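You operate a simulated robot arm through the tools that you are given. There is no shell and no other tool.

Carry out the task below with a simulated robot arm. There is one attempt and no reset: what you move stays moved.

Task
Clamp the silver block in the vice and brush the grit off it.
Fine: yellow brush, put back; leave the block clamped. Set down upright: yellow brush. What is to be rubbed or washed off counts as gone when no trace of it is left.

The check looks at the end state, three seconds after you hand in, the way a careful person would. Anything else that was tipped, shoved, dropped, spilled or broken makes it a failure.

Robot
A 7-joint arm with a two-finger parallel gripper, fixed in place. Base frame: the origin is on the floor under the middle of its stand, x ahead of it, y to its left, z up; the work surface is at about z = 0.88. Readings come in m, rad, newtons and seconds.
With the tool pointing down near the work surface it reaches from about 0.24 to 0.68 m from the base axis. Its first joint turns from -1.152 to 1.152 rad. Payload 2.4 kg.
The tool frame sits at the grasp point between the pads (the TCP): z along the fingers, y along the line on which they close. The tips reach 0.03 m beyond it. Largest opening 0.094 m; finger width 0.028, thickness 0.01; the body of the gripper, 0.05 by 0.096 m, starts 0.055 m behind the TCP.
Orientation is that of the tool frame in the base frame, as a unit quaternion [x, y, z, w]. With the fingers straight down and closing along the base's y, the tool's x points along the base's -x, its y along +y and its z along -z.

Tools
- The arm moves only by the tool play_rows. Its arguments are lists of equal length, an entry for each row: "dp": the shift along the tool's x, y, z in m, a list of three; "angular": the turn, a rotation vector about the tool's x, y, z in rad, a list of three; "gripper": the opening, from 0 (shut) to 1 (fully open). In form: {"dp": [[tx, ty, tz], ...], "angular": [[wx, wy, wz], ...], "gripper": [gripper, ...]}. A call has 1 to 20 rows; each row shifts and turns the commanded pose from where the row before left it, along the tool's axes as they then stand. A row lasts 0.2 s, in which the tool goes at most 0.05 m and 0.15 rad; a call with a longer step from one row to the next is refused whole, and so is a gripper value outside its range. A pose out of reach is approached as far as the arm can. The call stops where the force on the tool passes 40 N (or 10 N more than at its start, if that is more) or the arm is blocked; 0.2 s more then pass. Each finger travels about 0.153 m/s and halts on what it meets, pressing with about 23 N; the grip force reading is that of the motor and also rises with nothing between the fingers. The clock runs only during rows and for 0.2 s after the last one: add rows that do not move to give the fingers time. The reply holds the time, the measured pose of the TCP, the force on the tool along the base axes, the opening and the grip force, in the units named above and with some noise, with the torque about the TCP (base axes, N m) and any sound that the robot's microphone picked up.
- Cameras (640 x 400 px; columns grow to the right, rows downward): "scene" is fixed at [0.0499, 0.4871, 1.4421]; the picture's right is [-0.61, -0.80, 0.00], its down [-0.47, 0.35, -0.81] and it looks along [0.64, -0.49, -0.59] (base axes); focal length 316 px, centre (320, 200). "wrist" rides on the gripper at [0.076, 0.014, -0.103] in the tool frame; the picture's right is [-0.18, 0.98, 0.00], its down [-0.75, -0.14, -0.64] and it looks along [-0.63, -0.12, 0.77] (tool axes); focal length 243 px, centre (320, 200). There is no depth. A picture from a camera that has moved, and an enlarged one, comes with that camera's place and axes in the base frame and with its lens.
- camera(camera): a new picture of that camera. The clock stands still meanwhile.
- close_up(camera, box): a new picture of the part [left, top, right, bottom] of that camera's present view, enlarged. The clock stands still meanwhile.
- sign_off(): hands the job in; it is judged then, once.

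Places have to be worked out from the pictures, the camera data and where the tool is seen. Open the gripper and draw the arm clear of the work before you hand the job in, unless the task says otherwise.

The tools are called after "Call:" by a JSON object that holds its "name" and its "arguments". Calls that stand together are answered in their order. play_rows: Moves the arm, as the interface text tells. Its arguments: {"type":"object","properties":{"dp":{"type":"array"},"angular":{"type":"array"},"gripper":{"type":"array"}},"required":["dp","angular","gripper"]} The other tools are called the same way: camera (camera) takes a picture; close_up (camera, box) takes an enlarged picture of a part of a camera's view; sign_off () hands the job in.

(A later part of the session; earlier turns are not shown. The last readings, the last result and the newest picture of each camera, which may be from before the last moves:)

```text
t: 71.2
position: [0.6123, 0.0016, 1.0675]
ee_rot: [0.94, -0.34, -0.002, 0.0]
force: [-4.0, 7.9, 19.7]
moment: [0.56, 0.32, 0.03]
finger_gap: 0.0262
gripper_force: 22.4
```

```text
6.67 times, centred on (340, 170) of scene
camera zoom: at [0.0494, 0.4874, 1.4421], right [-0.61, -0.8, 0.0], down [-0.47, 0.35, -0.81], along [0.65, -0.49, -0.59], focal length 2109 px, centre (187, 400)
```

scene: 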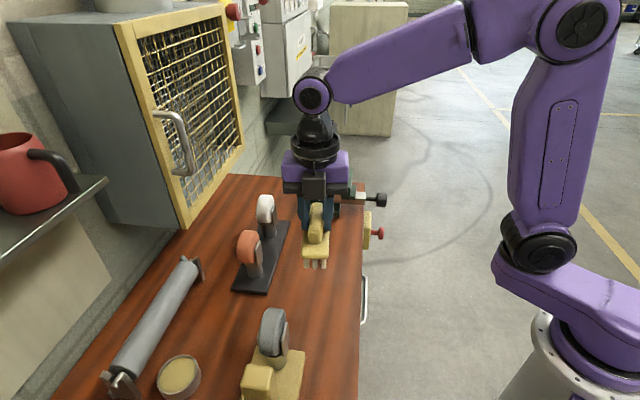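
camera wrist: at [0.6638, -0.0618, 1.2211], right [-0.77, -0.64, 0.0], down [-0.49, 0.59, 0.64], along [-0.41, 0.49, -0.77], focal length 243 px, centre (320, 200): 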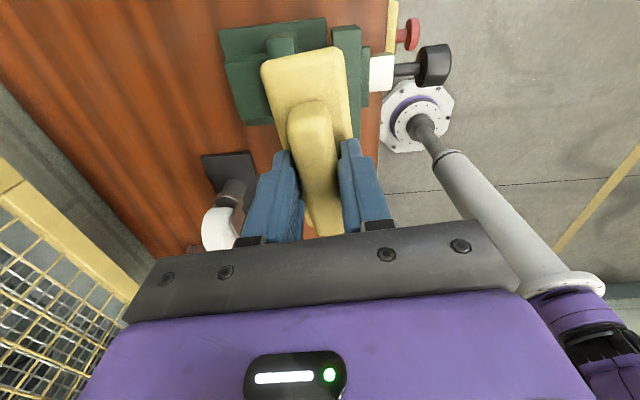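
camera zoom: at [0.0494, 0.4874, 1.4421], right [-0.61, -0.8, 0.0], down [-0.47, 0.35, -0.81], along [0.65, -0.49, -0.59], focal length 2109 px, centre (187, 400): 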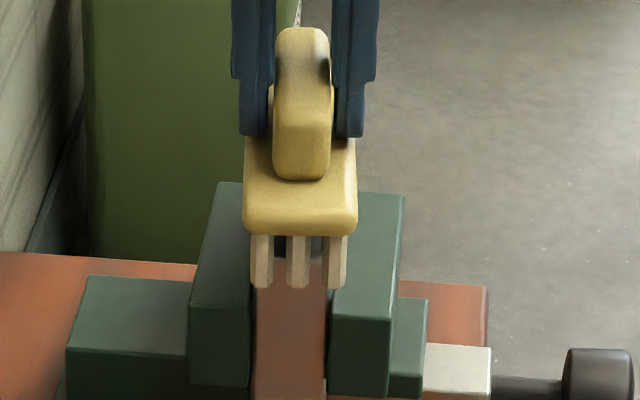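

Force rose to 20 N, so I ease up half a millimetre, and do strokes combined with small sideways moves so the bristle rows cover everything.

Call:
{"name": "play_rows", "arguments": {"dp": [[0.005, 0, -0.0005], [0.012, 0.004, 0], [0.012, 0, 0], [-0.012, 0, 0], [-0.012, 0, 0], [-0.012, 0, 0], [-0.012, 0, 0], [0.012, -0.004, 0], [0.012, 0, 0], [0.012, 0, 0], [0.0, -0.004, 0], [-0.012, 0, 0], [-0.012, 0, 0], [-0.012, 0, 0], [-0.012, 0, 0], [0.012, 0.004, 0], [0.012, 0, 0], [0, 0, 0]], "angular": [[0, 0, 0], [0, 0, 0], [0, 0, 0], [0, 0, 0], [0, 0, 0], [0, 0, 0], [0, 0, 0], [0, 0, 0], [0, 0, 0], [0, 0, 0], [0, 0, 0], [0, 0, 0], [0, 0, 0], [0, 0, 0], [0, 0, 0], [0, 0, 0], [0, 0, 0], [0, 0, 0]], "gripper": [0, 0, 0, 0, 0, 0, 0, 0, 0, 0, 0, 0, 0, 0, 0, 0, 0, 0]}}

```text
t: 75.0
position: [0.6066, 0.0061, 1.0667]
ee_rot: [0.941, -0.339, -0.001, 0.0]
force: [-4.9, 9.4, 24.2]
moment: [0.64, 0.3, 0.05]
finger_gap: 0.026
gripper_force: 23.0
```

I lift off to inspect how much grit remains.

Call:
{"name": "play_rows", "arguments": {"dp": [[0, 0, -0.01], [0, 0, -0.02], [0, 0, -0.02], [0, 0, 0]], "angular": [[0, 0, 0], [0, 0, 0], [0, 0, 0], [0, 0, 0]], "gripper": [0, 0, 0, 0]}}

Call:
{"name": "close_up", "arguments": {"camera": "scene", "box": [315, 150, 365, 200]}}

```text
t: 76.0
position: [0.6081, 0.0033, 1.1174]
ee_rot: [0.94, -0.341, -0.002, 0.001]
force: [0.0, 0.0, -1.0]
moment: [0.0, -0.01, 0.0]
finger_gap: 0.0261
gripper_force: 22.9
```

```text
8.00 times, centred on (340, 175) of scene
camera zoom: at [0.0499, 0.4871, 1.4421], right [-0.61, -0.8, 0.0], down [-0.47, 0.35, -0.81], along [0.64, -0.49, -0.59], focal length 2530 px, centre (160, 400)
```

zoom: 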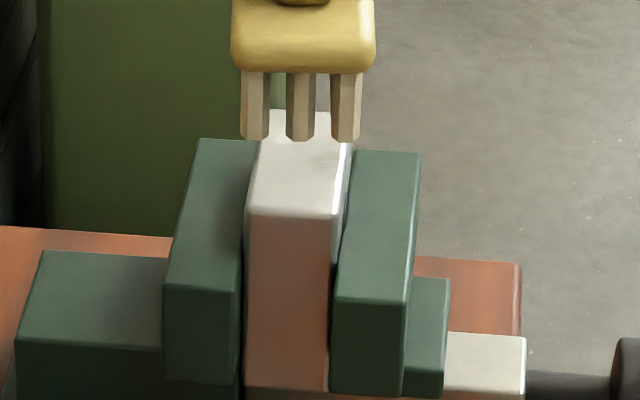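

The visible top looks clean. I raise further to see the whole face, including a faint spot near the far right edge.

Call:
{"name": "play_rows", "arguments": {"dp": [[0, 0, -0.02], [-0.02, 0, -0.03], [-0.03, 0, -0.01], [0, 0, 0]], "angular": [[0, 0, 0], [0, 0, 0], [0, 0, 0], [0, 0, 0]], "gripper": [0, 0, 0, 0]}}

Call:
{"name": "close_up", "arguments": {"camera": "scene", "box": [325, 158, 355, 182]}}

Call:
{"name": "close_up", "arguments": {"camera": "scene", "box": [300, 130, 390, 220]}}

Call:
{"name": "camera", "arguments": {"camera": "wrist"}}

```text
t: 77.0
position: [0.5714, 0.0362, 1.179]
ee_rot: [0.941, -0.34, -0.002, 0.001]
force: [0.6, 0.4, -1.2]
moment: [0.02, 0.0, -0.02]
finger_gap: 0.0261
gripper_force: 23.1
```

```text
16.00 times, centred on (340, 170) of scene
camera zoom: at [0.0499, 0.4871, 1.4421], right [-0.61, -0.8, 0.0], down [-0.47, 0.35, -0.81], along [0.64, -0.49, -0.59], focal length 5061 px, centre (0, 680)
```

zoom: 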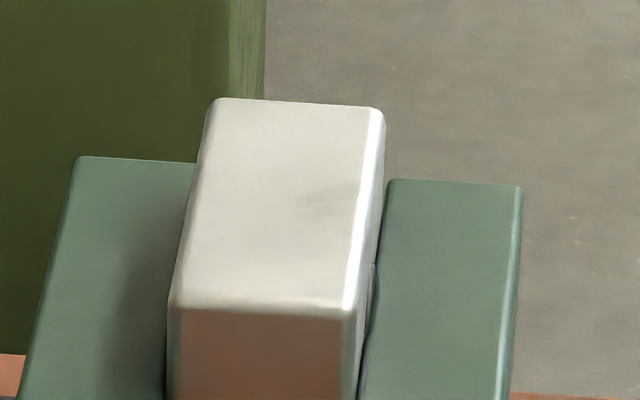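

```text
4.44 times, centred on (345, 175) of scene
camera zoom: at [0.0499, 0.4871, 1.4421], right [-0.61, -0.8, 0.0], down [-0.47, 0.35, -0.81], along [0.64, -0.49, -0.59], focal length 1406 px, centre (209, 311)
```

zoom: 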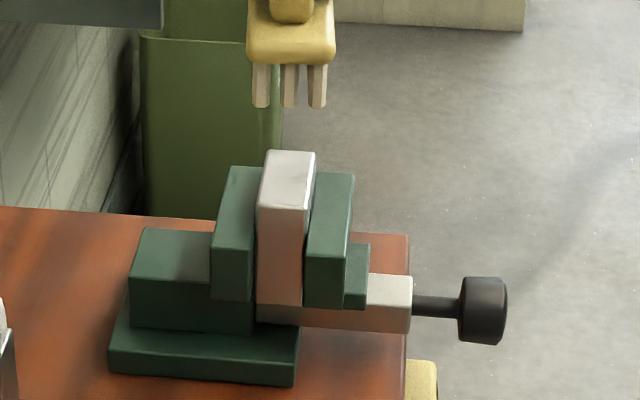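

```text
taken
camera wrist: at [0.6216, -0.0234, 1.2821], right [-0.77, -0.64, 0.0], down [-0.49, 0.59, 0.64], along [-0.41, 0.49, -0.77], focal length 243 px, centre (320, 200)
```

wrist: 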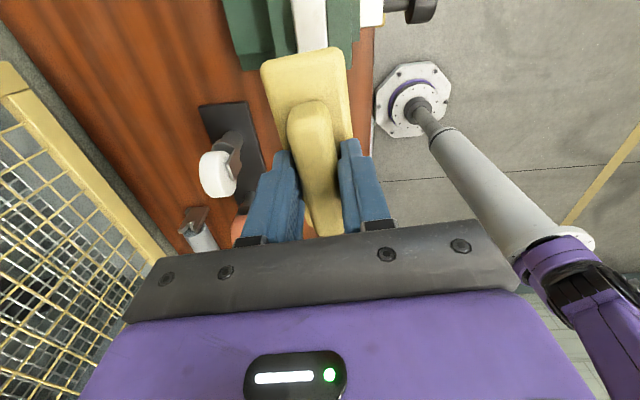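

A faint smudge remains on the robot-side half of the top face (between bristle rows). I go back down, positioned so a bristle row passes over it.

Call:
{"name": "play_rows", "arguments": {"dp": [[0.0287, 0.0024, 0], [0.0287, 0.0024, 0], [0, 0, 0.025], [0, 0, 0.03], [0, 0, 0.03], [0, 0, 0.015], [0, 0, 0.005], [0, 0, 0.003], [0, 0, 0.002], [0, 0, 0]], "angular": [[0, 0, 0], [0, 0, 0], [0, 0, 0], [0, 0, 0], [0, 0, 0], [0, 0, 0], [0, 0, 0], [0, 0, 0], [0, 0, 0], [0, 0, 0]], "gripper": [0, 0, 0, 0, 0, 0, 0, 0, 0, 0]}}

```text
t: 79.2
position: [0.6097, -0.0046, 1.0688]
ee_rot: [0.94, -0.34, -0.002, 0.002]
force: [0.6, 1.7, 0.8]
moment: [0.01, -0.06, 0.01]
finger_gap: 0.0259
gripper_force: 22.5
```

Just touching at w≈0.428. I press slightly more and stroke back and forth with finer sideways increments.

Call:
{"name": "play_rows", "arguments": {"dp": [[0.006, 0, 0.0006], [0.012, 0, 0], [-0.012, 0.002, 0], [-0.012, 0, 0], [-0.012, 0, 0], [0.012, -0.003, 0], [0.012, 0, 0], [0.012, 0, 0], [-0.012, -0.003, 0], [-0.012, 0, 0], [-0.012, 0, 0], [0.012, -0.003, 0], [0.012, 0, 0], [0.012, 0, 0], [-0.012, -0.003, 0], [-0.012, 0, 0], [-0.012, 0, 0], [0.012, 0.005, 0], [0.006, 0.005, 0], [0, 0, 0]], "angular": [[0, 0, 0], [0, 0, 0], [0, 0, 0], [0, 0, 0], [0, 0, 0], [0, 0, 0], [0, 0, 0], [0, 0, 0], [0, 0, 0], [0, 0, 0], [0, 0, 0], [0, 0, 0], [0, 0, 0], [0, 0, 0], [0, 0, 0], [0, 0, 0], [0, 0, 0], [0, 0, 0], [0, 0, 0], [0, 0, 0]], "gripper": [0, 0, 0, 0, 0, 0, 0, 0, 0, 0, 0, 0, 0, 0, 0, 0, 0, 0, 0, 0]}}

```text
t: 83.4
position: [0.6074, -0.0023, 1.0684]
ee_rot: [0.94, -0.34, -0.002, 0.0]
force: [-2.7, 10.3, 22.5]
moment: [0.68, 0.05, 0.07]
finger_gap: 0.026
gripper_force: 22.5
```

Good contact throughout (22 N). I lift and inspect again.

Call:
{"name": "play_rows", "arguments": {"dp": [[0, 0, -0.01], [0, 0, -0.03], [0, 0, -0.03], [-0.02, 0, -0.03], [-0.03, 0, -0.01], [0, 0, 0]], "angular": [[0, 0, 0], [0, 0, 0], [0, 0, 0], [0, 0, 0], [0, 0, 0], [0, 0, 0]], "gripper": [0, 0, 0, 0, 0, 0]}}

Call:
{"name": "close_up", "arguments": {"camera": "scene", "box": [325, 158, 355, 182]}}

Call:
{"name": "close_up", "arguments": {"camera": "scene", "box": [334, 162, 350, 172]}}

```text
t: 84.8
position: [0.5719, 0.0276, 1.1779]
ee_rot: [0.94, -0.341, -0.003, 0.001]
force: [0.3, -0.5, -0.2]
moment: [0.01, 0.02, -0.01]
finger_gap: 0.0261
gripper_force: 22.9
```

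```text
16.00 times, centred on (340, 170) of scene
camera zoom: at [0.0499, 0.4871, 1.4421], right [-0.61, -0.8, 0.0], down [-0.47, 0.35, -0.81], along [0.64, -0.49, -0.59], focal length 5061 px, centre (0, 680)
```

zoom: 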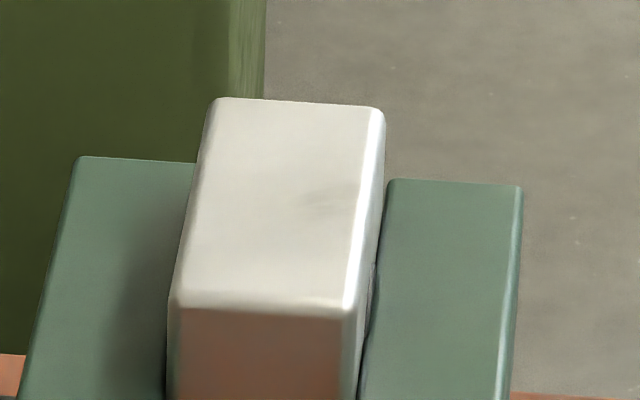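

```text
16.00 times, centred on (342, 167) of scene
camera zoom: at [0.0499, 0.4871, 1.4421], right [-0.61, -0.8, 0.0], down [-0.47, 0.35, -0.81], along [0.64, -0.49, -0.59], focal length 5061 px, centre (-32, 728)
```

zoom: 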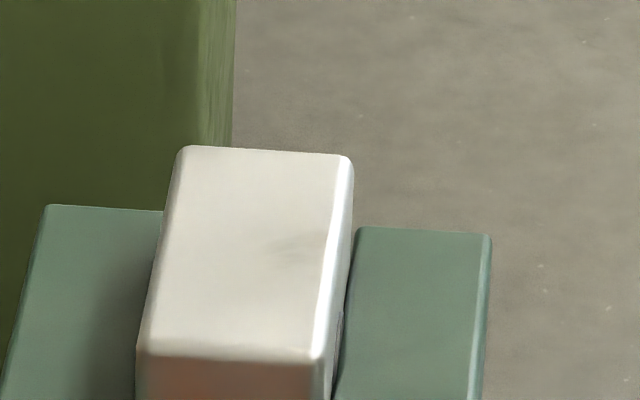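

The smudge is fainter but still there, near the robot-side edge at mid-length (w≈0.425). I return and scrub locally with fine increments.

Call:
{"name": "play_rows", "arguments": {"dp": [[0.0255, 0.0013, 0], [0.0256, 0.0013, 0], [0, 0, 0.025], [0, 0, 0.03], [0, 0, 0.03], [0, 0, 0.015], [0, 0, 0.005], [0, 0, 0.003], [0, 0, 0.0018], [0, 0, 0]], "angular": [[0, 0, 0], [0, 0, 0], [0, 0, 0], [0, 0, 0], [0, 0, 0], [0, 0, 0], [0, 0, 0], [0, 0, 0], [0, 0, 0], [0, 0, 0]], "gripper": [0, 0, 0, 0, 0, 0, 0, 0, 0, 0]}}

```text
t: 87.0
position: [0.6079, -0.0077, 1.0681]
ee_rot: [0.94, -0.341, -0.001, 0.001]
force: [-0.3, -1.6, 11.2]
moment: [0.02, 0.02, -0.01]
finger_gap: 0.026
gripper_force: 23.4
```

Contact at 11 N, w≈0.424. Now short scrubs with 2 mm sideways increments around the spot.

Call:
{"name": "play_rows", "arguments": {"dp": [[0.012, 0.003, 0], [-0.012, 0, 0], [-0.012, 0, 0], [0.012, -0.002, 0], [0.012, 0, 0], [-0.012, -0.002, 0], [-0.012, 0, 0], [0.012, -0.002, 0], [0.012, 0, 0], [-0.012, -0.002, 0], [-0.012, 0, 0], [0.012, -0.002, 0], [0.012, 0, 0], [-0.012, -0.002, 0], [-0.012, 0, 0], [0.012, 0.003, 0], [0.012, 0.002, 0], [-0.012, 0.002, 0], [0, 0, 0]], "angular": [[0, 0, 0], [0, 0, 0], [0, 0, 0], [0, 0, 0], [0, 0, 0], [0, 0, 0], [0, 0, 0], [0, 0, 0], [0, 0, 0], [0, 0, 0], [0, 0, 0], [0, 0, 0], [0, 0, 0], [0, 0, 0], [0, 0, 0], [0, 0, 0], [0, 0, 0], [0, 0, 0], [0, 0, 0]], "gripper": [0, 0, 0, 0, 0, 0, 0, 0, 0, 0, 0, 0, 0, 0, 0, 0, 0, 0, 0]}}

Call:
{"name": "play_rows", "arguments": {"dp": [[0, 0, -0.01], [0, 0, -0.03], [0, 0, -0.03], [-0.02, 0, -0.03], [-0.03, 0, -0.01], [0, 0, 0]], "angular": [[0, 0, 0], [0, 0, 0], [0, 0, 0], [0, 0, 0], [0, 0, 0], [0, 0, 0]], "gripper": [0, 0, 0, 0, 0, 0]}}

Call:
{"name": "close_up", "arguments": {"camera": "scene", "box": [325, 158, 355, 182]}}

```text
t: 91.0
position: [0.6107, -0.0079, 1.0682]
ee_rot: [0.94, -0.341, -0.001, 0.003]
force: [4.7, -4.3, 10.8]
moment: [-0.37, -0.53, -0.09]
finger_gap: 0.026
gripper_force: 23.0
```

```text
t: 92.4
position: [0.5725, 0.0265, 1.1758]
ee_rot: [0.94, -0.34, -0.002, 0.002]
force: [-0.2, -0.2, -1.6]
moment: [0.0, -0.02, 0.0]
finger_gap: 0.0258
gripper_force: 23.3
```

```text
16.00 times, centred on (340, 170) of scene
camera zoom: at [0.0499, 0.4871, 1.4421], right [-0.61, -0.8, 0.0], down [-0.47, 0.35, -0.81], along [0.64, -0.49, -0.59], focal length 5061 px, centre (0, 680)
```

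zoom: 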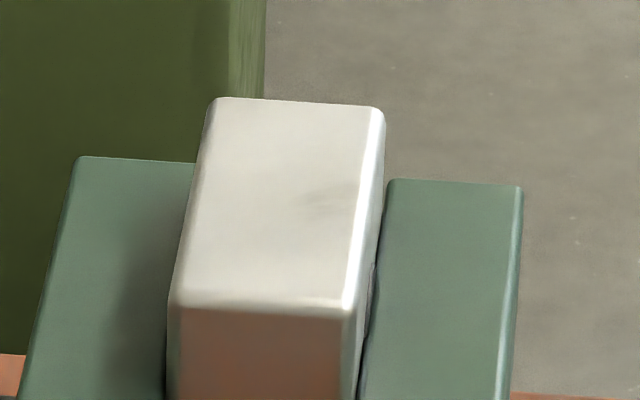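

The faint patch hardly changed this time, so it may be a reflection. I move the arm further away to see whether it changes.

Call:
{"name": "play_rows", "arguments": {"dp": [[-0.03, 0, 0], [-0.04, 0, 0], [-0.04, 0, 0], [-0.03, 0, 0], [0, 0, 0]], "angular": [[0, 0, 0], [0, 0, 0], [0, 0, 0], [0, 0, 0], [0, 0, 0]], "gripper": [0, 0, 0, 0, 0]}}

Call:
{"name": "close_up", "arguments": {"camera": "scene", "box": [325, 158, 355, 182]}}

Call:
{"name": "close_up", "arguments": {"camera": "wrist", "box": [260, 0, 400, 80]}}

Call:
{"name": "camera", "arguments": {"camera": "scene"}}

```text
t: 93.6
position: [0.4637, 0.1178, 1.1786]
ee_rot: [0.941, -0.339, -0.001, 0.001]
force: [1.1, 0.0, -2.1]
moment: [-0.05, 0.0, 0.0]
finger_gap: 0.0259
gripper_force: 23.0
```

```text
16.00 times, centred on (340, 170) of scene
camera zoom: at [0.0499, 0.4871, 1.4421], right [-0.61, -0.8, 0.0], down [-0.47, 0.35, -0.81], along [0.64, -0.49, -0.59], focal length 5061 px, centre (0, 680)
```

zoom: 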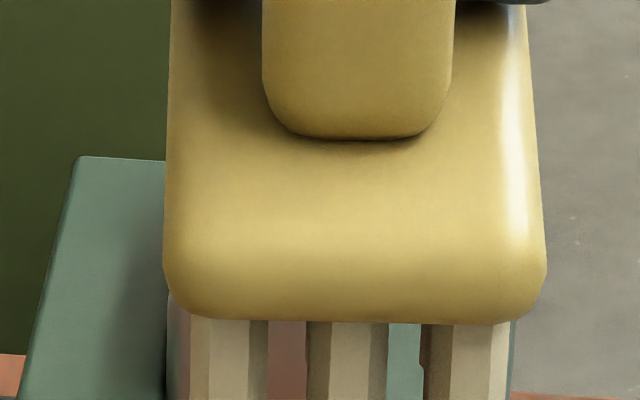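

```text
4.57 times, centred on (330, 40) of wrist
camera zoom: at [0.5145, 0.0574, 1.2803], right [-0.77, -0.64, 0.0], down [-0.49, 0.59, 0.64], along [-0.41, 0.49, -0.77], focal length 1109 px, centre (274, 931)
```

zoom: 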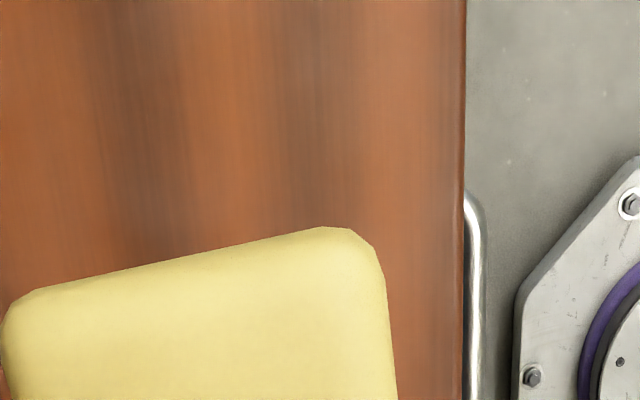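

```text
taken
```

scene: 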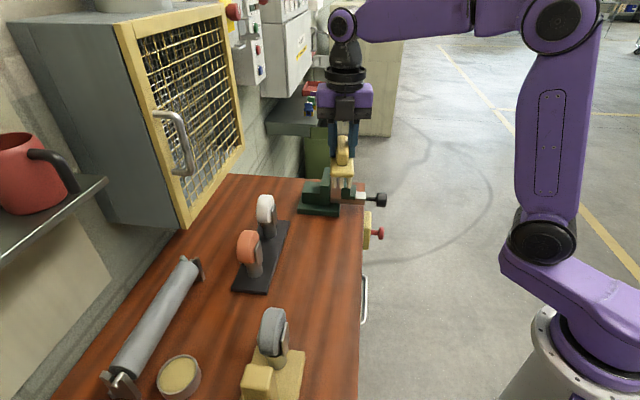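

The brush blocks the fixed camera here. I raise the arm so the wrist camera can look past the brush down onto the block's top.

Call:
{"name": "play_rows", "arguments": {"dp": [[0.0, 0, -0.03], [0.0245, -0.0015, -0.03], [0.0245, -0.0015, -0.03], [0.0245, -0.0015, -0.03], [0.0245, -0.0015, -0.03], [0.0245, -0.0015, -0.02], [0.0245, -0.0015, 0], [0, 0, 0]], "angular": [[0, 0, 0], [0, 0, 0], [0, 0, 0], [0, 0, 0], [0, 0, 0], [0, 0, 0], [0, 0, 0], [0, 0, 0]], "gripper": [0, 0, 0, 0, 0, 0, 0, 0]}}

Call:
{"name": "camera", "arguments": {"camera": "wrist"}}

Call:
{"name": "close_up", "arguments": {"camera": "wrist", "box": [290, 0, 350, 40]}}

Call:
{"name": "close_up", "arguments": {"camera": "scene", "box": [325, 158, 355, 182]}}

```text
t: 95.4
position: [0.5283, 0.0602, 1.2985]
ee_rot: [0.941, -0.34, -0.001, 0.002]
force: [-0.1, -0.3, -1.1]
moment: [0.03, -0.01, 0.04]
finger_gap: 0.0258
gripper_force: 22.9
out of reach, approached as far as the arm can: row 5, 6, 7
```

```text
taken
camera wrist: at [0.5789, 0.0011, 1.4012], right [-0.77, -0.64, 0.0], down [-0.49, 0.59, 0.64], along [-0.41, 0.49, -0.77], focal length 243 px, centre (320, 200)
```

wrist: 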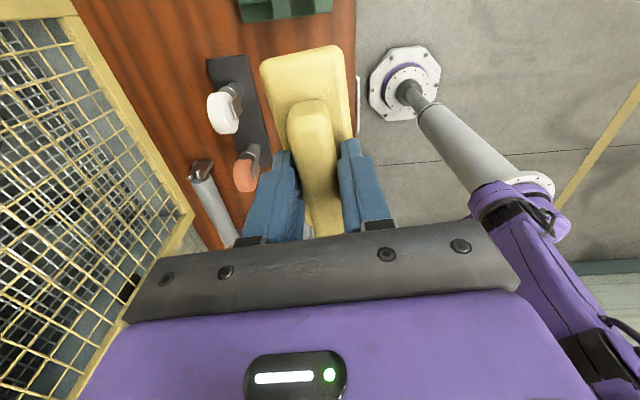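

```text
10.00 times, centred on (320, 20) of wrist
camera zoom: at [0.5789, 0.0011, 1.4012], right [-0.77, -0.64, 0.0], down [-0.49, 0.59, 0.64], along [-0.41, 0.49, -0.77], focal length 2426 px, centre (320, 2000)
```

zoom: 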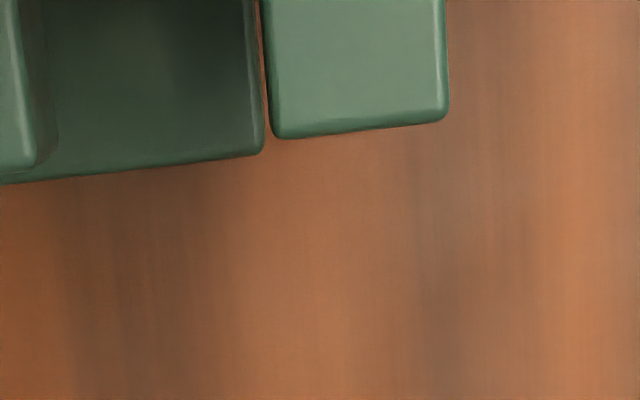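

```text
16.00 times, centred on (340, 170) of scene
camera zoom: at [0.0499, 0.4871, 1.4421], right [-0.61, -0.8, 0.0], down [-0.47, 0.35, -0.81], along [0.64, -0.49, -0.59], focal length 5061 px, centre (0, 680)
```

zoom: 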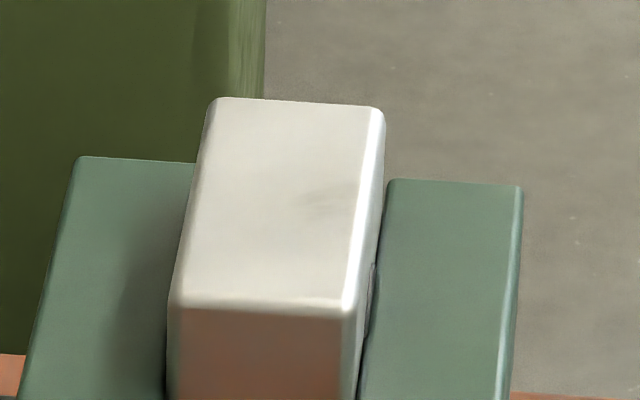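

The patch stays in the same place with the arm away, so it is residual grit, not a reflection. I come back down (checking the commanded pose first, as the raise hit the reach limit).

Call:
{"name": "play_rows", "arguments": {"dp": [[0, 0, 0.03], [0, 0, 0.04], [0, 0, 0.04], [0, 0, 0.04], [0, 0, 0.02], [0, 0, 0], [0, 0, 0]], "angular": [[0, 0, 0], [0, 0, 0], [0, 0, 0], [0, 0, 0], [0, 0, 0], [0, 0, 0], [0, 0, 0]], "gripper": [0, 0, 0, 0, 0, 0, 0]}}

Call:
{"name": "close_up", "arguments": {"camera": "scene", "box": [335, 162, 347, 170]}}

Call:
{"name": "close_up", "arguments": {"camera": "scene", "box": [300, 120, 380, 180]}}

```text
t: 97.0
position: [0.5307, 0.0583, 1.1299]
ee_rot: [0.94, -0.34, -0.001, 0.001]
force: [0.0, -0.7, -0.9]
moment: [0.01, 0.01, -0.02]
finger_gap: 0.0259
gripper_force: 22.7
```

```text
16.00 times, centred on (341, 166) of scene
camera zoom: at [0.0499, 0.4871, 1.4421], right [-0.61, -0.8, 0.0], down [-0.47, 0.35, -0.81], along [0.64, -0.49, -0.59], focal length 5061 px, centre (-16, 744)
```

zoom: 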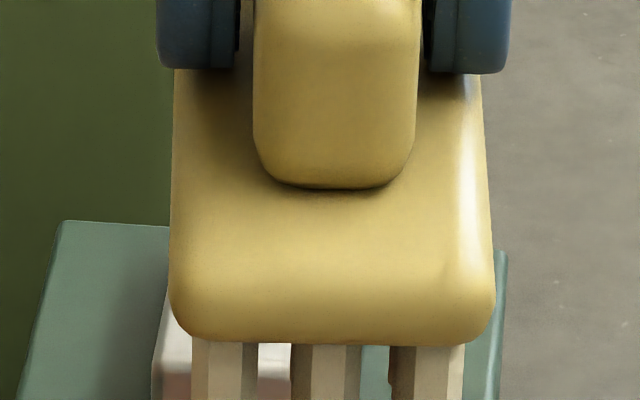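

```text
6.67 times, centred on (340, 150) of scene
camera zoom: at [0.0499, 0.4871, 1.4421], right [-0.61, -0.8, 0.0], down [-0.47, 0.35, -0.81], along [0.64, -0.49, -0.59], focal length 2109 px, centre (187, 533)
```

zoom: 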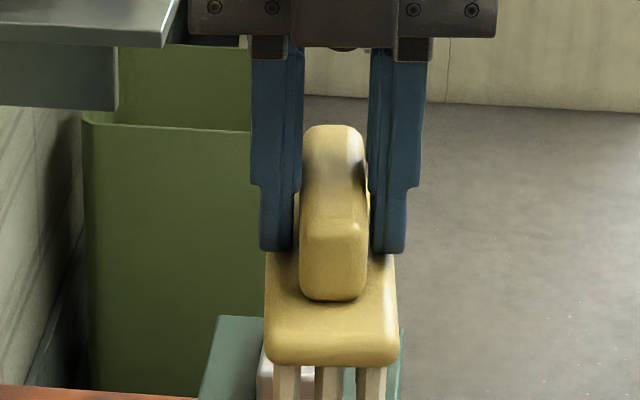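

The command was truncated at the limit, so readings are the reference. To judge the patch from another angle, I move the held brush to the robot side of the vice so the wrist camera sees the block at its left.

Call:
{"name": "play_rows", "arguments": {"dp": [[0.0, 0.0279, 0], [0.0266, 0.0279, 0], [0.0266, 0.0279, 0], [0.0266, 0.0278, 0], [0.0266, 0, 0], [0, 0, 0]], "angular": [[0, 0, 0], [0, 0, 0], [0, 0, 0], [0, 0, 0], [0, 0, 0], [0, 0, 0]], "gripper": [0, 0, 0, 0, 0, 0]}}

Call:
{"name": "camera", "arguments": {"camera": "wrist"}}

Call:
{"name": "close_up", "arguments": {"camera": "scene", "box": [325, 158, 355, 182]}}

```text
t: 98.4
position: [0.541, -0.0931, 1.1306]
ee_rot: [0.94, -0.34, -0.001, 0.001]
force: [0.4, -0.9, -0.9]
moment: [0.0, 0.0, -0.04]
finger_gap: 0.0259
gripper_force: 23.2
```

```text
taken
camera wrist: at [0.5907, -0.1528, 1.2332], right [-0.77, -0.64, 0.0], down [-0.49, 0.59, 0.64], along [-0.41, 0.49, -0.77], focal length 243 px, centre (320, 200)
```

wrist: 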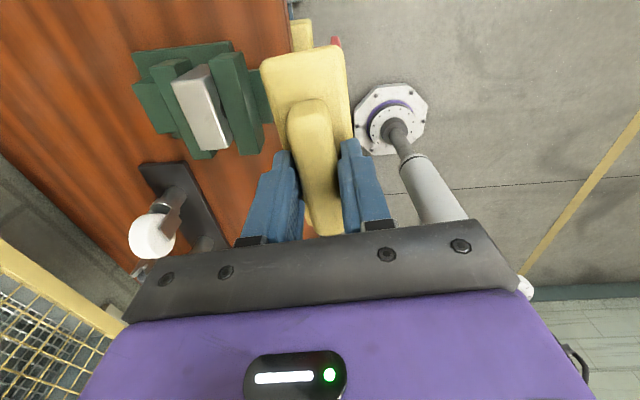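

```text
16.00 times, centred on (340, 170) of scene
camera zoom: at [0.0499, 0.4871, 1.4421], right [-0.61, -0.8, 0.0], down [-0.47, 0.35, -0.81], along [0.64, -0.49, -0.59], focal length 5061 px, centre (0, 680)
```

zoom: 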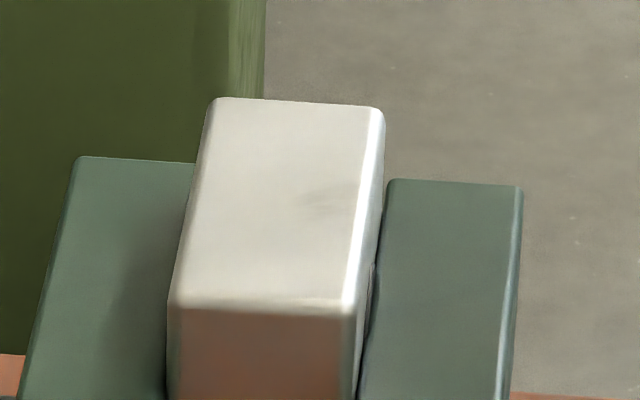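

The block top is now clearly visible to the wrist camera; I zoom onto it.

Call:
{"name": "close_up", "arguments": {"camera": "wrist", "box": [165, 55, 245, 160]}}

Call:
{"name": "close_up", "arguments": {"camera": "wrist", "box": [178, 60, 238, 100]}}

Call:
{"name": "close_up", "arguments": {"camera": "wrist", "box": [178, 90, 238, 130]}}

```text
3.81 times, centred on (205, 108) of wrist
camera zoom: at [0.5907, -0.1528, 1.2332], right [-0.77, -0.64, 0.0], down [-0.49, 0.59, 0.64], along [-0.41, 0.49, -0.77], focal length 924 px, centre (758, 552)
```

zoom: 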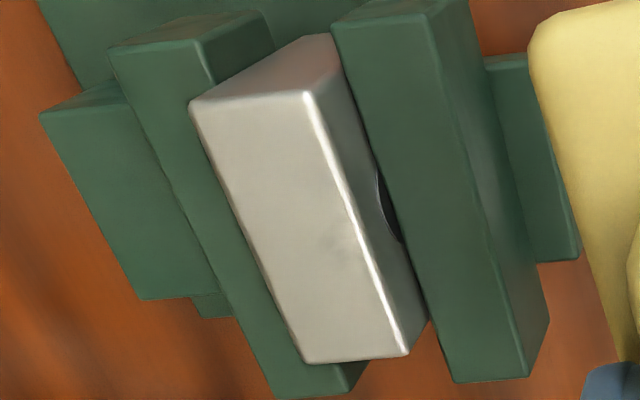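

```text
10.00 times, centred on (208, 80) of wrist
camera zoom: at [0.5907, -0.1528, 1.2332], right [-0.77, -0.64, 0.0], down [-0.49, 0.59, 0.64], along [-0.41, 0.49, -0.77], focal length 2426 px, centre (1440, 1400)
```

zoom: 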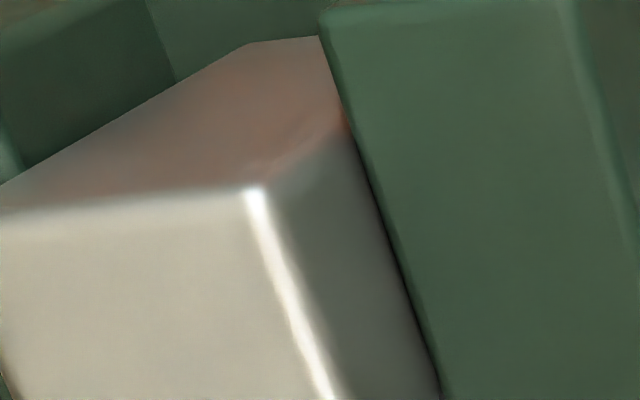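

```text
10.00 times, centred on (208, 110) of wrist
camera zoom: at [0.5907, -0.1528, 1.2332], right [-0.77, -0.64, 0.0], down [-0.49, 0.59, 0.64], along [-0.41, 0.49, -0.77], focal length 2426 px, centre (1440, 1100)
```

zoom: 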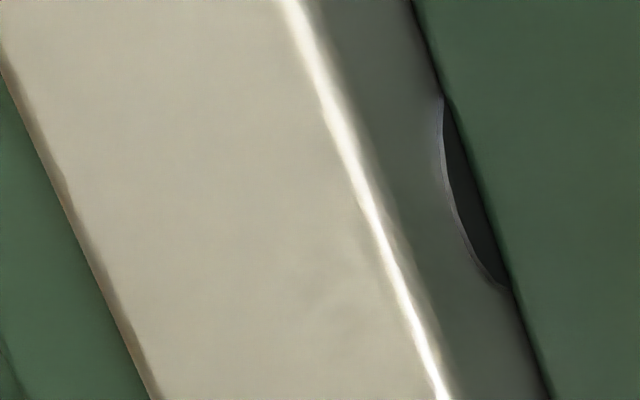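

The residue is visible from this angle too, at about s≈0.432, w≈0.4275 (real grit). I go back with the brush tilted ~4.5° so the front bristle row bears directly on that spot.

Call:
{"name": "play_rows", "arguments": {"dp": [[-0.01315, -0.02795, 0], [-0.01315, -0.02795, 0], [-0.01315, -0.02795, 0], [-0.01315, -0.02795, 0], [0, 0, 0.03], [0, 0, 0], [0.002, 0, 0.022], [0, 0, 0]], "angular": [[0, 0, 0], [0, 0, 0], [0, 0, 0], [0, 0, 0], [0, 0, 0], [0, -0.08, 0], [0, 0, 0], [0, 0, 0]], "gripper": [0, 0, 0, 0, 0, 0, 0, 0]}}

Call:
{"name": "close_up", "arguments": {"camera": "scene", "box": [310, 140, 370, 200]}}

```text
t: 100.2
position: [0.5704, 0.0261, 1.0811]
ee_rot: [0.939, -0.341, -0.039, -0.012]
force: [0.6, -0.5, -1.3]
moment: [0.01, -0.01, 0.0]
finger_gap: 0.0259
gripper_force: 23.4
```

```text
6.67 times, centred on (340, 170) of scene
camera zoom: at [0.0499, 0.4871, 1.4421], right [-0.61, -0.8, 0.0], down [-0.47, 0.35, -0.81], along [0.64, -0.49, -0.59], focal length 2109 px, centre (187, 400)
```

zoom: 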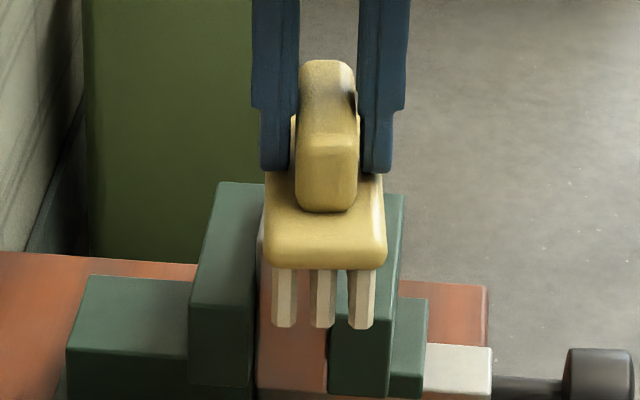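

The front end is tilted down as intended, with its tips around s≈0.431, w≈0.426. I lower in small steps to contact.

Call:
{"name": "play_rows", "arguments": {"dp": [[0.0002, 0, 0.003], [0.0002, 0, 0.003], [0.0001, 0, 0.0015], [0.0001, 0, 0.001], [0, 0, 0]], "angular": [[0, 0, 0], [0, 0, 0], [0, 0, 0], [0, 0, 0], [0, 0, 0]], "gripper": [0, 0, 0, 0, 0]}}

```text
t: 101.4
position: [0.5704, 0.024, 1.0714]
ee_rot: [0.939, -0.341, -0.038, -0.013]
force: [-5.8, -0.5, 18.4]
moment: [-0.54, -0.5, -0.15]
finger_gap: 0.026
gripper_force: 23.0
```

Contact confirmed at the front bristles (lever ≈4 cm), 18 N. I ease off slightly and scrub locally with s-strokes and small sideways increments.

Call:
{"name": "play_rows", "arguments": {"dp": [[0, 0, -0.0005], [0.01, 0.003, -0.0008], [-0.01, 0, 0.0008], [-0.01, 0, 0.0008], [0.01, -0.002, -0.0008], [0.01, 0, -0.0008], [-0.01, -0.002, 0.0008], [-0.01, 0, 0.0008], [0.01, -0.002, -0.0008], [0.01, 0, -0.0008], [-0.01, -0.002, 0.0008], [-0.01, 0, 0.0008], [0.01, 0.002, -0.0008], [0.01, 0.002, -0.0008], [-0.01, 0.002, 0.0008], [-0.01, 0.002, 0.0008], [0.01, 0, -0.0008], [0, 0, 0]], "angular": [[0, 0, 0], [0, 0, 0], [0, 0, 0], [0, 0, 0], [0, 0, 0], [0, 0, 0], [0, 0, 0], [0, 0, 0], [0, 0, 0], [0, 0, 0], [0, 0, 0], [0, 0, 0], [0, 0, 0], [0, 0, 0], [0, 0, 0], [0, 0, 0], [0, 0, 0], [0, 0, 0]], "gripper": [0, 0, 0, 0, 0, 0, 0, 0, 0, 0, 0, 0, 0, 0, 0, 0, 0, 0]}}

```text
t: 105.2
position: [0.569, 0.0237, 1.0696]
ee_rot: [0.939, -0.341, -0.039, -0.013]
force: [0.3, -0.2, -0.3]
moment: [0.01, -0.02, 0.01]
finger_gap: 0.0258
gripper_force: 23.3
```

Contact force vanished, so the brush may have pivoted slightly in the grip. I lift and inspect both brush and block.

Call:
{"name": "play_rows", "arguments": {"dp": [[-0.0008, 0, -0.01], [-0.0024, 0, -0.03], [-0.0024, 0, -0.03], [-0.02, 0, -0.03], [0, 0, 0]], "angular": [[0, 0, 0], [0, 0, 0], [0, 0, 0], [0, 0.08, 0], [0, 0, 0]], "gripper": [0, 0, 0, 0, 0]}}

Call:
{"name": "close_up", "arguments": {"camera": "scene", "box": [325, 158, 355, 182]}}

Call:
{"name": "close_up", "arguments": {"camera": "scene", "box": [300, 90, 390, 180]}}

Call:
{"name": "camera", "arguments": {"camera": "wrist"}}

```text
t: 106.4
position: [0.5569, 0.0335, 1.1703]
ee_rot: [0.94, -0.341, -0.001, 0.002]
force: [-0.2, 0.1, -1.1]
moment: [-0.02, -0.02, -0.01]
finger_gap: 0.0257
gripper_force: 23.2
```

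```text
16.00 times, centred on (340, 170) of scene
camera zoom: at [0.0499, 0.4871, 1.4421], right [-0.61, -0.8, 0.0], down [-0.47, 0.35, -0.81], along [0.64, -0.49, -0.59], focal length 5061 px, centre (0, 680)
```

zoom: 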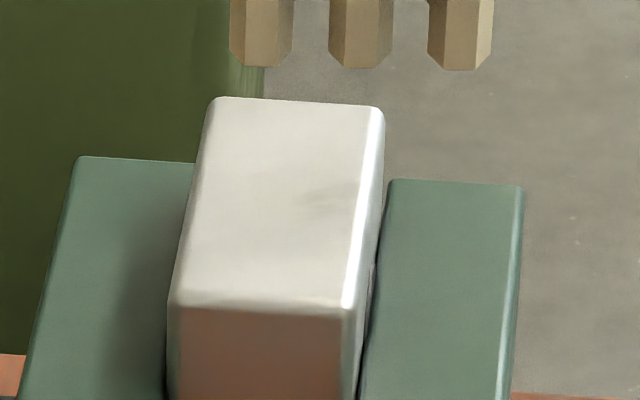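

```text
4.44 times, centred on (345, 135) of scene
camera zoom: at [0.0499, 0.4871, 1.4421], right [-0.61, -0.8, 0.0], down [-0.47, 0.35, -0.81], along [0.64, -0.49, -0.59], focal length 1406 px, centre (209, 489)
```

zoom: 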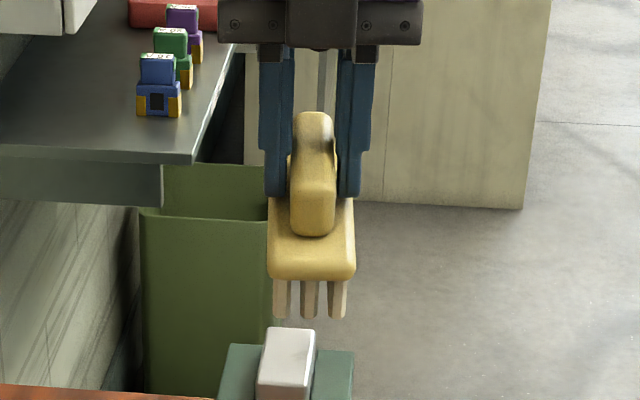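

```text
taken
camera wrist: at [0.6074, -0.0255, 1.2729], right [-0.77, -0.64, 0.0], down [-0.49, 0.59, 0.64], along [-0.41, 0.49, -0.77], focal length 243 px, centre (320, 200)
```

wrist: 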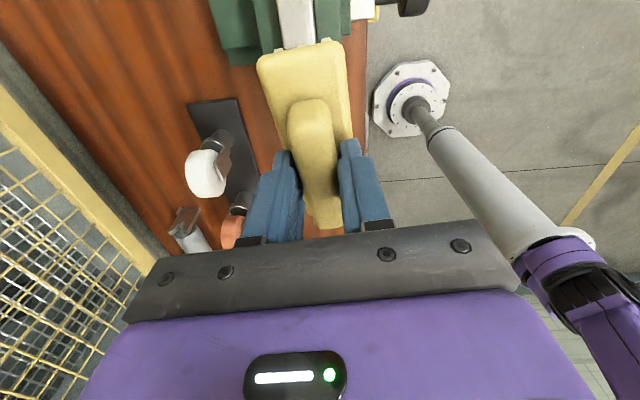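

Moment readings show contact was always on the wall-side bristle column (brush slightly rolled), so that spot was skipped; the brush also pivoted ~0.06 rad in pitch. I level it by tool pitch and shift so the wall-side column runs right over the residue (TCP w≈0.412).

Call:
{"name": "play_rows", "arguments": {"dp": [[0.0214, 0.0038, 0], [0.0214, 0.0038, 0], [0.0213, 0.0037, 0], [0, 0, 0], [0.0018, 0, 0.03], [0.0018, 0, 0.03], [0.0015, 0, 0.025], [0.0005, 0, 0.008], [0, 0, 0]], "angular": [[0, 0, 0], [0, 0, 0], [0, 0, 0], [0, -0.06, 0], [0, 0, 0], [0, 0, 0], [0, 0, 0], [0, 0, 0], [0, 0, 0]], "gripper": [0, 0, 0, 0, 0, 0, 0, 0, 0]}}

Call:
{"name": "close_up", "arguments": {"camera": "scene", "box": [310, 140, 370, 200]}}

```text
t: 108.4
position: [0.5961, -0.0175, 1.0767]
ee_rot: [0.94, -0.341, -0.03, -0.009]
force: [0.2, -0.5, -0.7]
moment: [-0.05, -0.01, 0.01]
finger_gap: 0.026
gripper_force: 22.8
```

```text
6.67 times, centred on (340, 170) of scene
camera zoom: at [0.0499, 0.4871, 1.4421], right [-0.61, -0.8, 0.0], down [-0.47, 0.35, -0.81], along [0.64, -0.49, -0.59], focal length 2109 px, centre (187, 400)
```

zoom: 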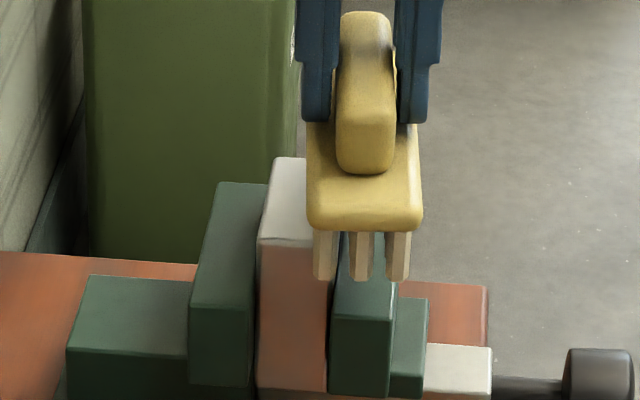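

The wall-side column is over the robot-side part of the block. I lower to contact.

Call:
{"name": "play_rows", "arguments": {"dp": [[0.0002, -0.002, 0.003], [0.0001, 0, 0.002], [0.0001, 0, 0.001], [0.0001, 0, 0.001], [0, 0, 0]], "angular": [[0, 0, 0], [0, 0, 0], [0, 0, 0], [0, 0, 0], [0, 0, 0]], "gripper": [0, 0, 0, 0, 0]}}

```text
t: 109.6
position: [0.5981, -0.0133, 1.0718]
ee_rot: [0.94, -0.34, -0.03, -0.009]
force: [-2.6, 1.0, 8.0]
moment: [0.22, 0.28, 0.07]
finger_gap: 0.0258
gripper_force: 23.1
```

Contact is at the block's near end (lever −2 cm), so the brush is still pitched. I lift a hair, add −0.05 rad pitch and touch again.

Call:
{"name": "play_rows", "arguments": {"dp": [[0, 0, -0.003], [0, 0, 0], [0.0002, 0, 0.002], [0.0001, 0, 0.001], [0.0001, 0, 0.001], [0, 0, 0]], "angular": [[0, 0, 0], [0, -0.05, 0], [0, 0, 0], [0, 0, 0], [0, 0, 0], [0, 0, 0]], "gripper": [0, 0, 0, 0, 0, 0]}}

```text
t: 111.0
position: [0.5979, -0.0144, 1.0712]
ee_rot: [0.939, -0.34, -0.053, -0.017]
force: [-1.6, 0.2, 4.6]
moment: [0.18, 0.18, 0.02]
finger_gap: 0.0259
gripper_force: 22.7
```

Still touching at the near end. I take a close look at the brush's actual pitch.

Call:
{"name": "close_up", "arguments": {"camera": "scene", "box": [320, 150, 365, 190]}}

Call:
{"name": "close_up", "arguments": {"camera": "wrist", "box": [220, 0, 380, 120]}}

```text
10.00 times, centred on (342, 170) of scene
camera zoom: at [0.0497, 0.4871, 1.4421], right [-0.61, -0.8, 0.0], down [-0.47, 0.35, -0.81], along [0.64, -0.49, -0.59], focal length 3163 px, centre (95, 500)
```

zoom: 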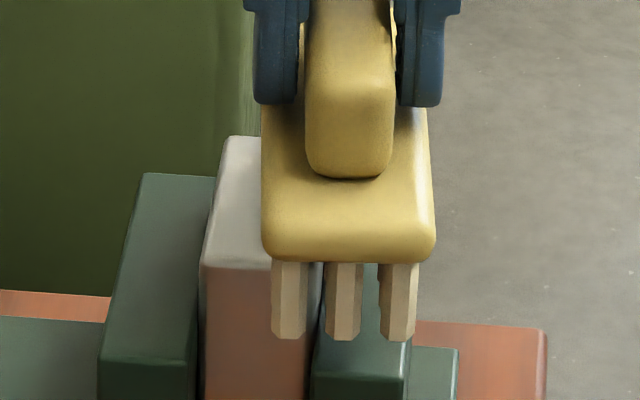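

```text
3.33 times, centred on (300, 60) of wrist
camera zoom: at [0.6564, -0.0803, 1.1635], right [-0.77, -0.64, 0.02], down [-0.43, 0.54, 0.72], along [-0.47, 0.55, -0.69], focal length 809 px, centre (387, 667)
```

zoom: 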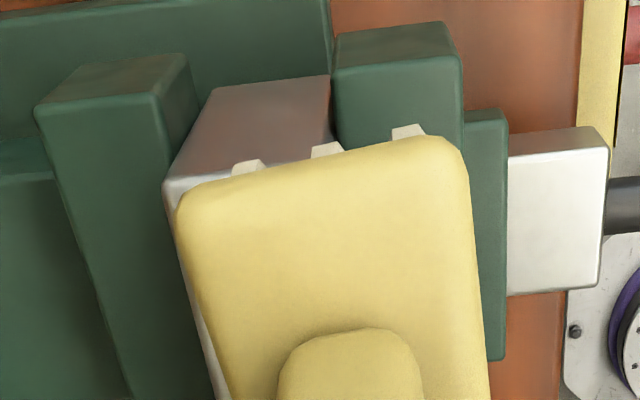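

The brush's near end still sits lower. I lift slightly and pitch a further −0.05 rad, then touch again.

Call:
{"name": "play_rows", "arguments": {"dp": [[0, 0, -0.003], [0, 0, 0], [0.0003, 0, 0.002], [0.0002, 0, 0.001], [0.0002, 0, 0.001], [0, 0, 0]], "angular": [[0, 0, 0], [0, -0.05, 0], [0, 0, 0], [0, 0, 0], [0, 0, 0], [0, 0, 0]], "gripper": [0, 0, 0, 0, 0, 0]}}

```text
t: 112.4
position: [0.5984, -0.0159, 1.07]
ee_rot: [0.937, -0.34, -0.075, -0.026]
force: [0.9, -3.4, 9.6]
moment: [-0.43, -0.55, -0.12]
finger_gap: 0.0259
gripper_force: 22.7
```

Now contact moved to the far end, so level is in between. I pitch back +0.022 rad and touch again.

Call:
{"name": "play_rows", "arguments": {"dp": [[0, 0, -0.002], [0, 0, 0], [0.0003, 0, 0.0015], [0.0001, 0, 0.0008], [0, 0, 0]], "angular": [[0, 0, 0], [0, 0.022, 0], [0, 0, 0], [0, 0, 0], [0, 0, 0]], "gripper": [0, 0, 0, 0, 0]}}

```text
t: 113.6
position: [0.5987, -0.0145, 1.0696]
ee_rot: [0.938, -0.34, -0.066, -0.023]
force: [-10.1, 2.5, 26.5]
moment: [0.22, 0.32, 0.0]
finger_gap: 0.0259
gripper_force: 22.9
```

Now nearly level with 27 N and contact on the wall-side column at w≈0.424. I ease off and scrub with level strokes and fine sideways increments.

Call:
{"name": "play_rows", "arguments": {"dp": [[0, 0, -0.0006], [0.0099, 0, -0.00137], [-0.0099, -0.001, 0.00137], [-0.0099, 0, 0.00137], [0.0099, -0.0015, -0.00137], [0.0099, 0, -0.00137], [-0.0099, -0.0015, 0.00137], [-0.0099, 0, 0.00137], [0.0099, -0.0015, -0.00137], [0.0099, 0, -0.00137], [-0.0099, -0.0015, 0.00137], [-0.0099, 0, 0.00137], [0.0099, 0.0015, -0.00137], [0.0099, 0.0015, -0.00137], [-0.0099, 0.0015, 0.00137], [-0.0099, 0.0015, 0.00137], [0.0099, 0.001, -0.00137], [0, 0, 0]], "angular": [[0, 0, 0], [0, 0, 0], [0, 0, 0], [0, 0, 0], [0, 0, 0], [0, 0, 0], [0, 0, 0], [0, 0, 0], [0, 0, 0], [0, 0, 0], [0, 0, 0], [0, 0, 0], [0, 0, 0], [0, 0, 0], [0, 0, 0], [0, 0, 0], [0, 0, 0], [0, 0, 0]], "gripper": [0, 0, 0, 0, 0, 0, 0, 0, 0, 0, 0, 0, 0, 0, 0, 0, 0, 0]}}

```text
t: 117.4
position: [0.5982, -0.0143, 1.0702]
ee_rot: [0.938, -0.34, -0.067, -0.023]
force: [-13.9, 5.4, 31.1]
moment: [0.63, 0.66, 0.13]
finger_gap: 0.0258
gripper_force: 22.6
```

Firm contact held throughout. I lift away and inspect.

Call:
{"name": "play_rows", "arguments": {"dp": [[-0.0014, 0, -0.01], [-0.004, 0, -0.03], [-0.004, 0, -0.03], [-0.004, 0, -0.03], [-0.02, 0, -0.01], [0, 0, 0]], "angular": [[0, 0, 0], [0, 0, 0], [0, 0, 0], [0, 0, 0], [0, 0, 0], [0, 0, 0]], "gripper": [0, 0, 0, 0, 0, 0]}}

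Call:
{"name": "close_up", "arguments": {"camera": "scene", "box": [325, 158, 355, 182]}}

Call:
{"name": "close_up", "arguments": {"camera": "scene", "box": [300, 90, 400, 210]}}

```text
t: 118.8
position: [0.5852, -0.0038, 1.1829]
ee_rot: [0.938, -0.34, -0.066, -0.022]
force: [0.8, 0.8, -1.1]
moment: [-0.01, 0.03, 0.02]
finger_gap: 0.0258
gripper_force: 23.2
```

```text
16.00 times, centred on (340, 170) of scene
camera zoom: at [0.0499, 0.4871, 1.4421], right [-0.61, -0.8, 0.0], down [-0.47, 0.35, -0.81], along [0.64, -0.49, -0.59], focal length 5061 px, centre (0, 680)
```

zoom: 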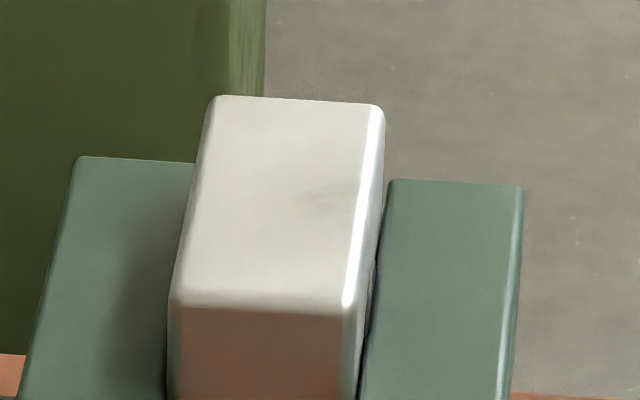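

```text
3.33 times, centred on (350, 150) of scene
camera zoom: at [0.0499, 0.4871, 1.4421], right [-0.61, -0.8, 0.0], down [-0.47, 0.35, -0.81], along [0.64, -0.49, -0.59], focal length 1054 px, centre (220, 367)
```

zoom: 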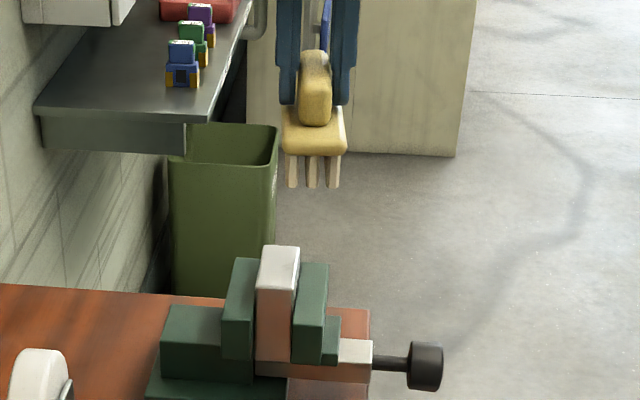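

The faint patch looks unchanged from here. I move to the earlier side-view pose to compare it directly from the wrist camera.

Call:
{"name": "play_rows", "arguments": {"dp": [[0, 0, 0], [0.0058, 0.0242, 0.013], [0.0058, 0.0242, 0.013], [0.0058, 0.0242, 0.013], [0.0058, 0.0242, 0.013], [0, 0, 0]], "angular": [[0, 0.138, 0], [0, 0, 0], [0, 0, 0], [0, 0, 0], [0, 0, 0], [0, 0, 0]], "gripper": [0, 0, 0, 0, 0, 0]}}

Call:
{"name": "close_up", "arguments": {"camera": "wrist", "box": [165, 55, 245, 160]}}

Call:
{"name": "close_up", "arguments": {"camera": "wrist", "box": [178, 90, 238, 130]}}

Call:
{"name": "close_up", "arguments": {"camera": "wrist", "box": [190, 105, 230, 131]}}

```text
t: 120.2
position: [0.5398, -0.0952, 1.1315]
ee_rot: [0.94, -0.34, -0.001, 0.001]
force: [1.4, 0.3, -2.0]
moment: [0.0, -0.02, 0.02]
finger_gap: 0.0261
gripper_force: 22.9
```

```text
3.81 times, centred on (205, 108) of wrist
camera zoom: at [0.5896, -0.1536, 1.2335], right [-0.77, -0.64, 0.0], down [-0.49, 0.59, 0.64], along [-0.41, 0.49, -0.77], focal length 924 px, centre (758, 552)
```

zoom: 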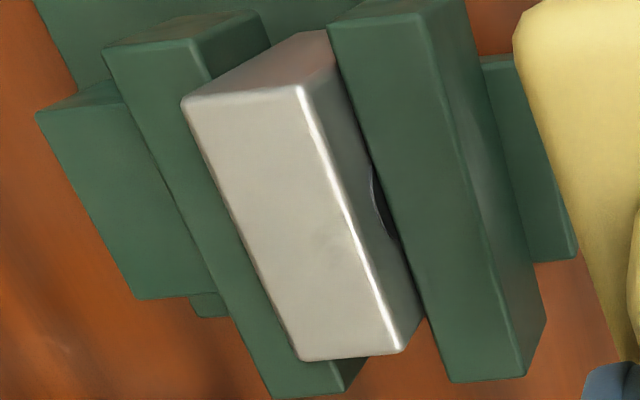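

```text
10.00 times, centred on (208, 110) of wrist
camera zoom: at [0.5896, -0.1536, 1.2335], right [-0.77, -0.64, 0.0], down [-0.49, 0.59, 0.64], along [-0.41, 0.49, -0.77], focal length 2426 px, centre (1440, 1100)
```

zoom: 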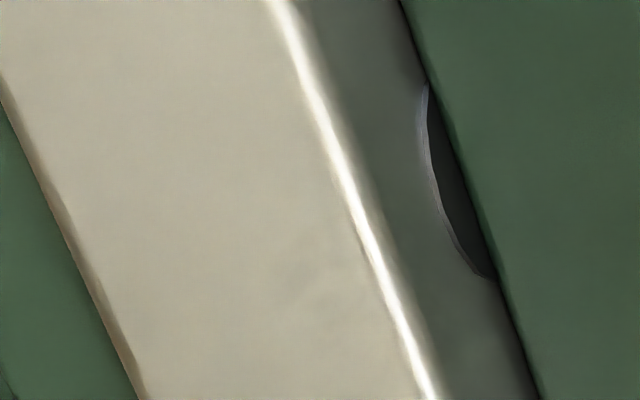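

```text
15.38 times, centred on (210, 118) of wrist
camera zoom: at [0.5896, -0.1536, 1.2335], right [-0.77, -0.64, 0.0], down [-0.49, 0.59, 0.64], along [-0.41, 0.49, -0.77], focal length 3733 px, centre (2012, 1462)
```

zoom: 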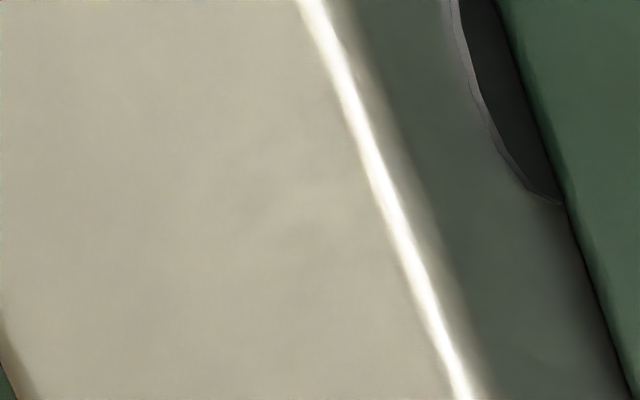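

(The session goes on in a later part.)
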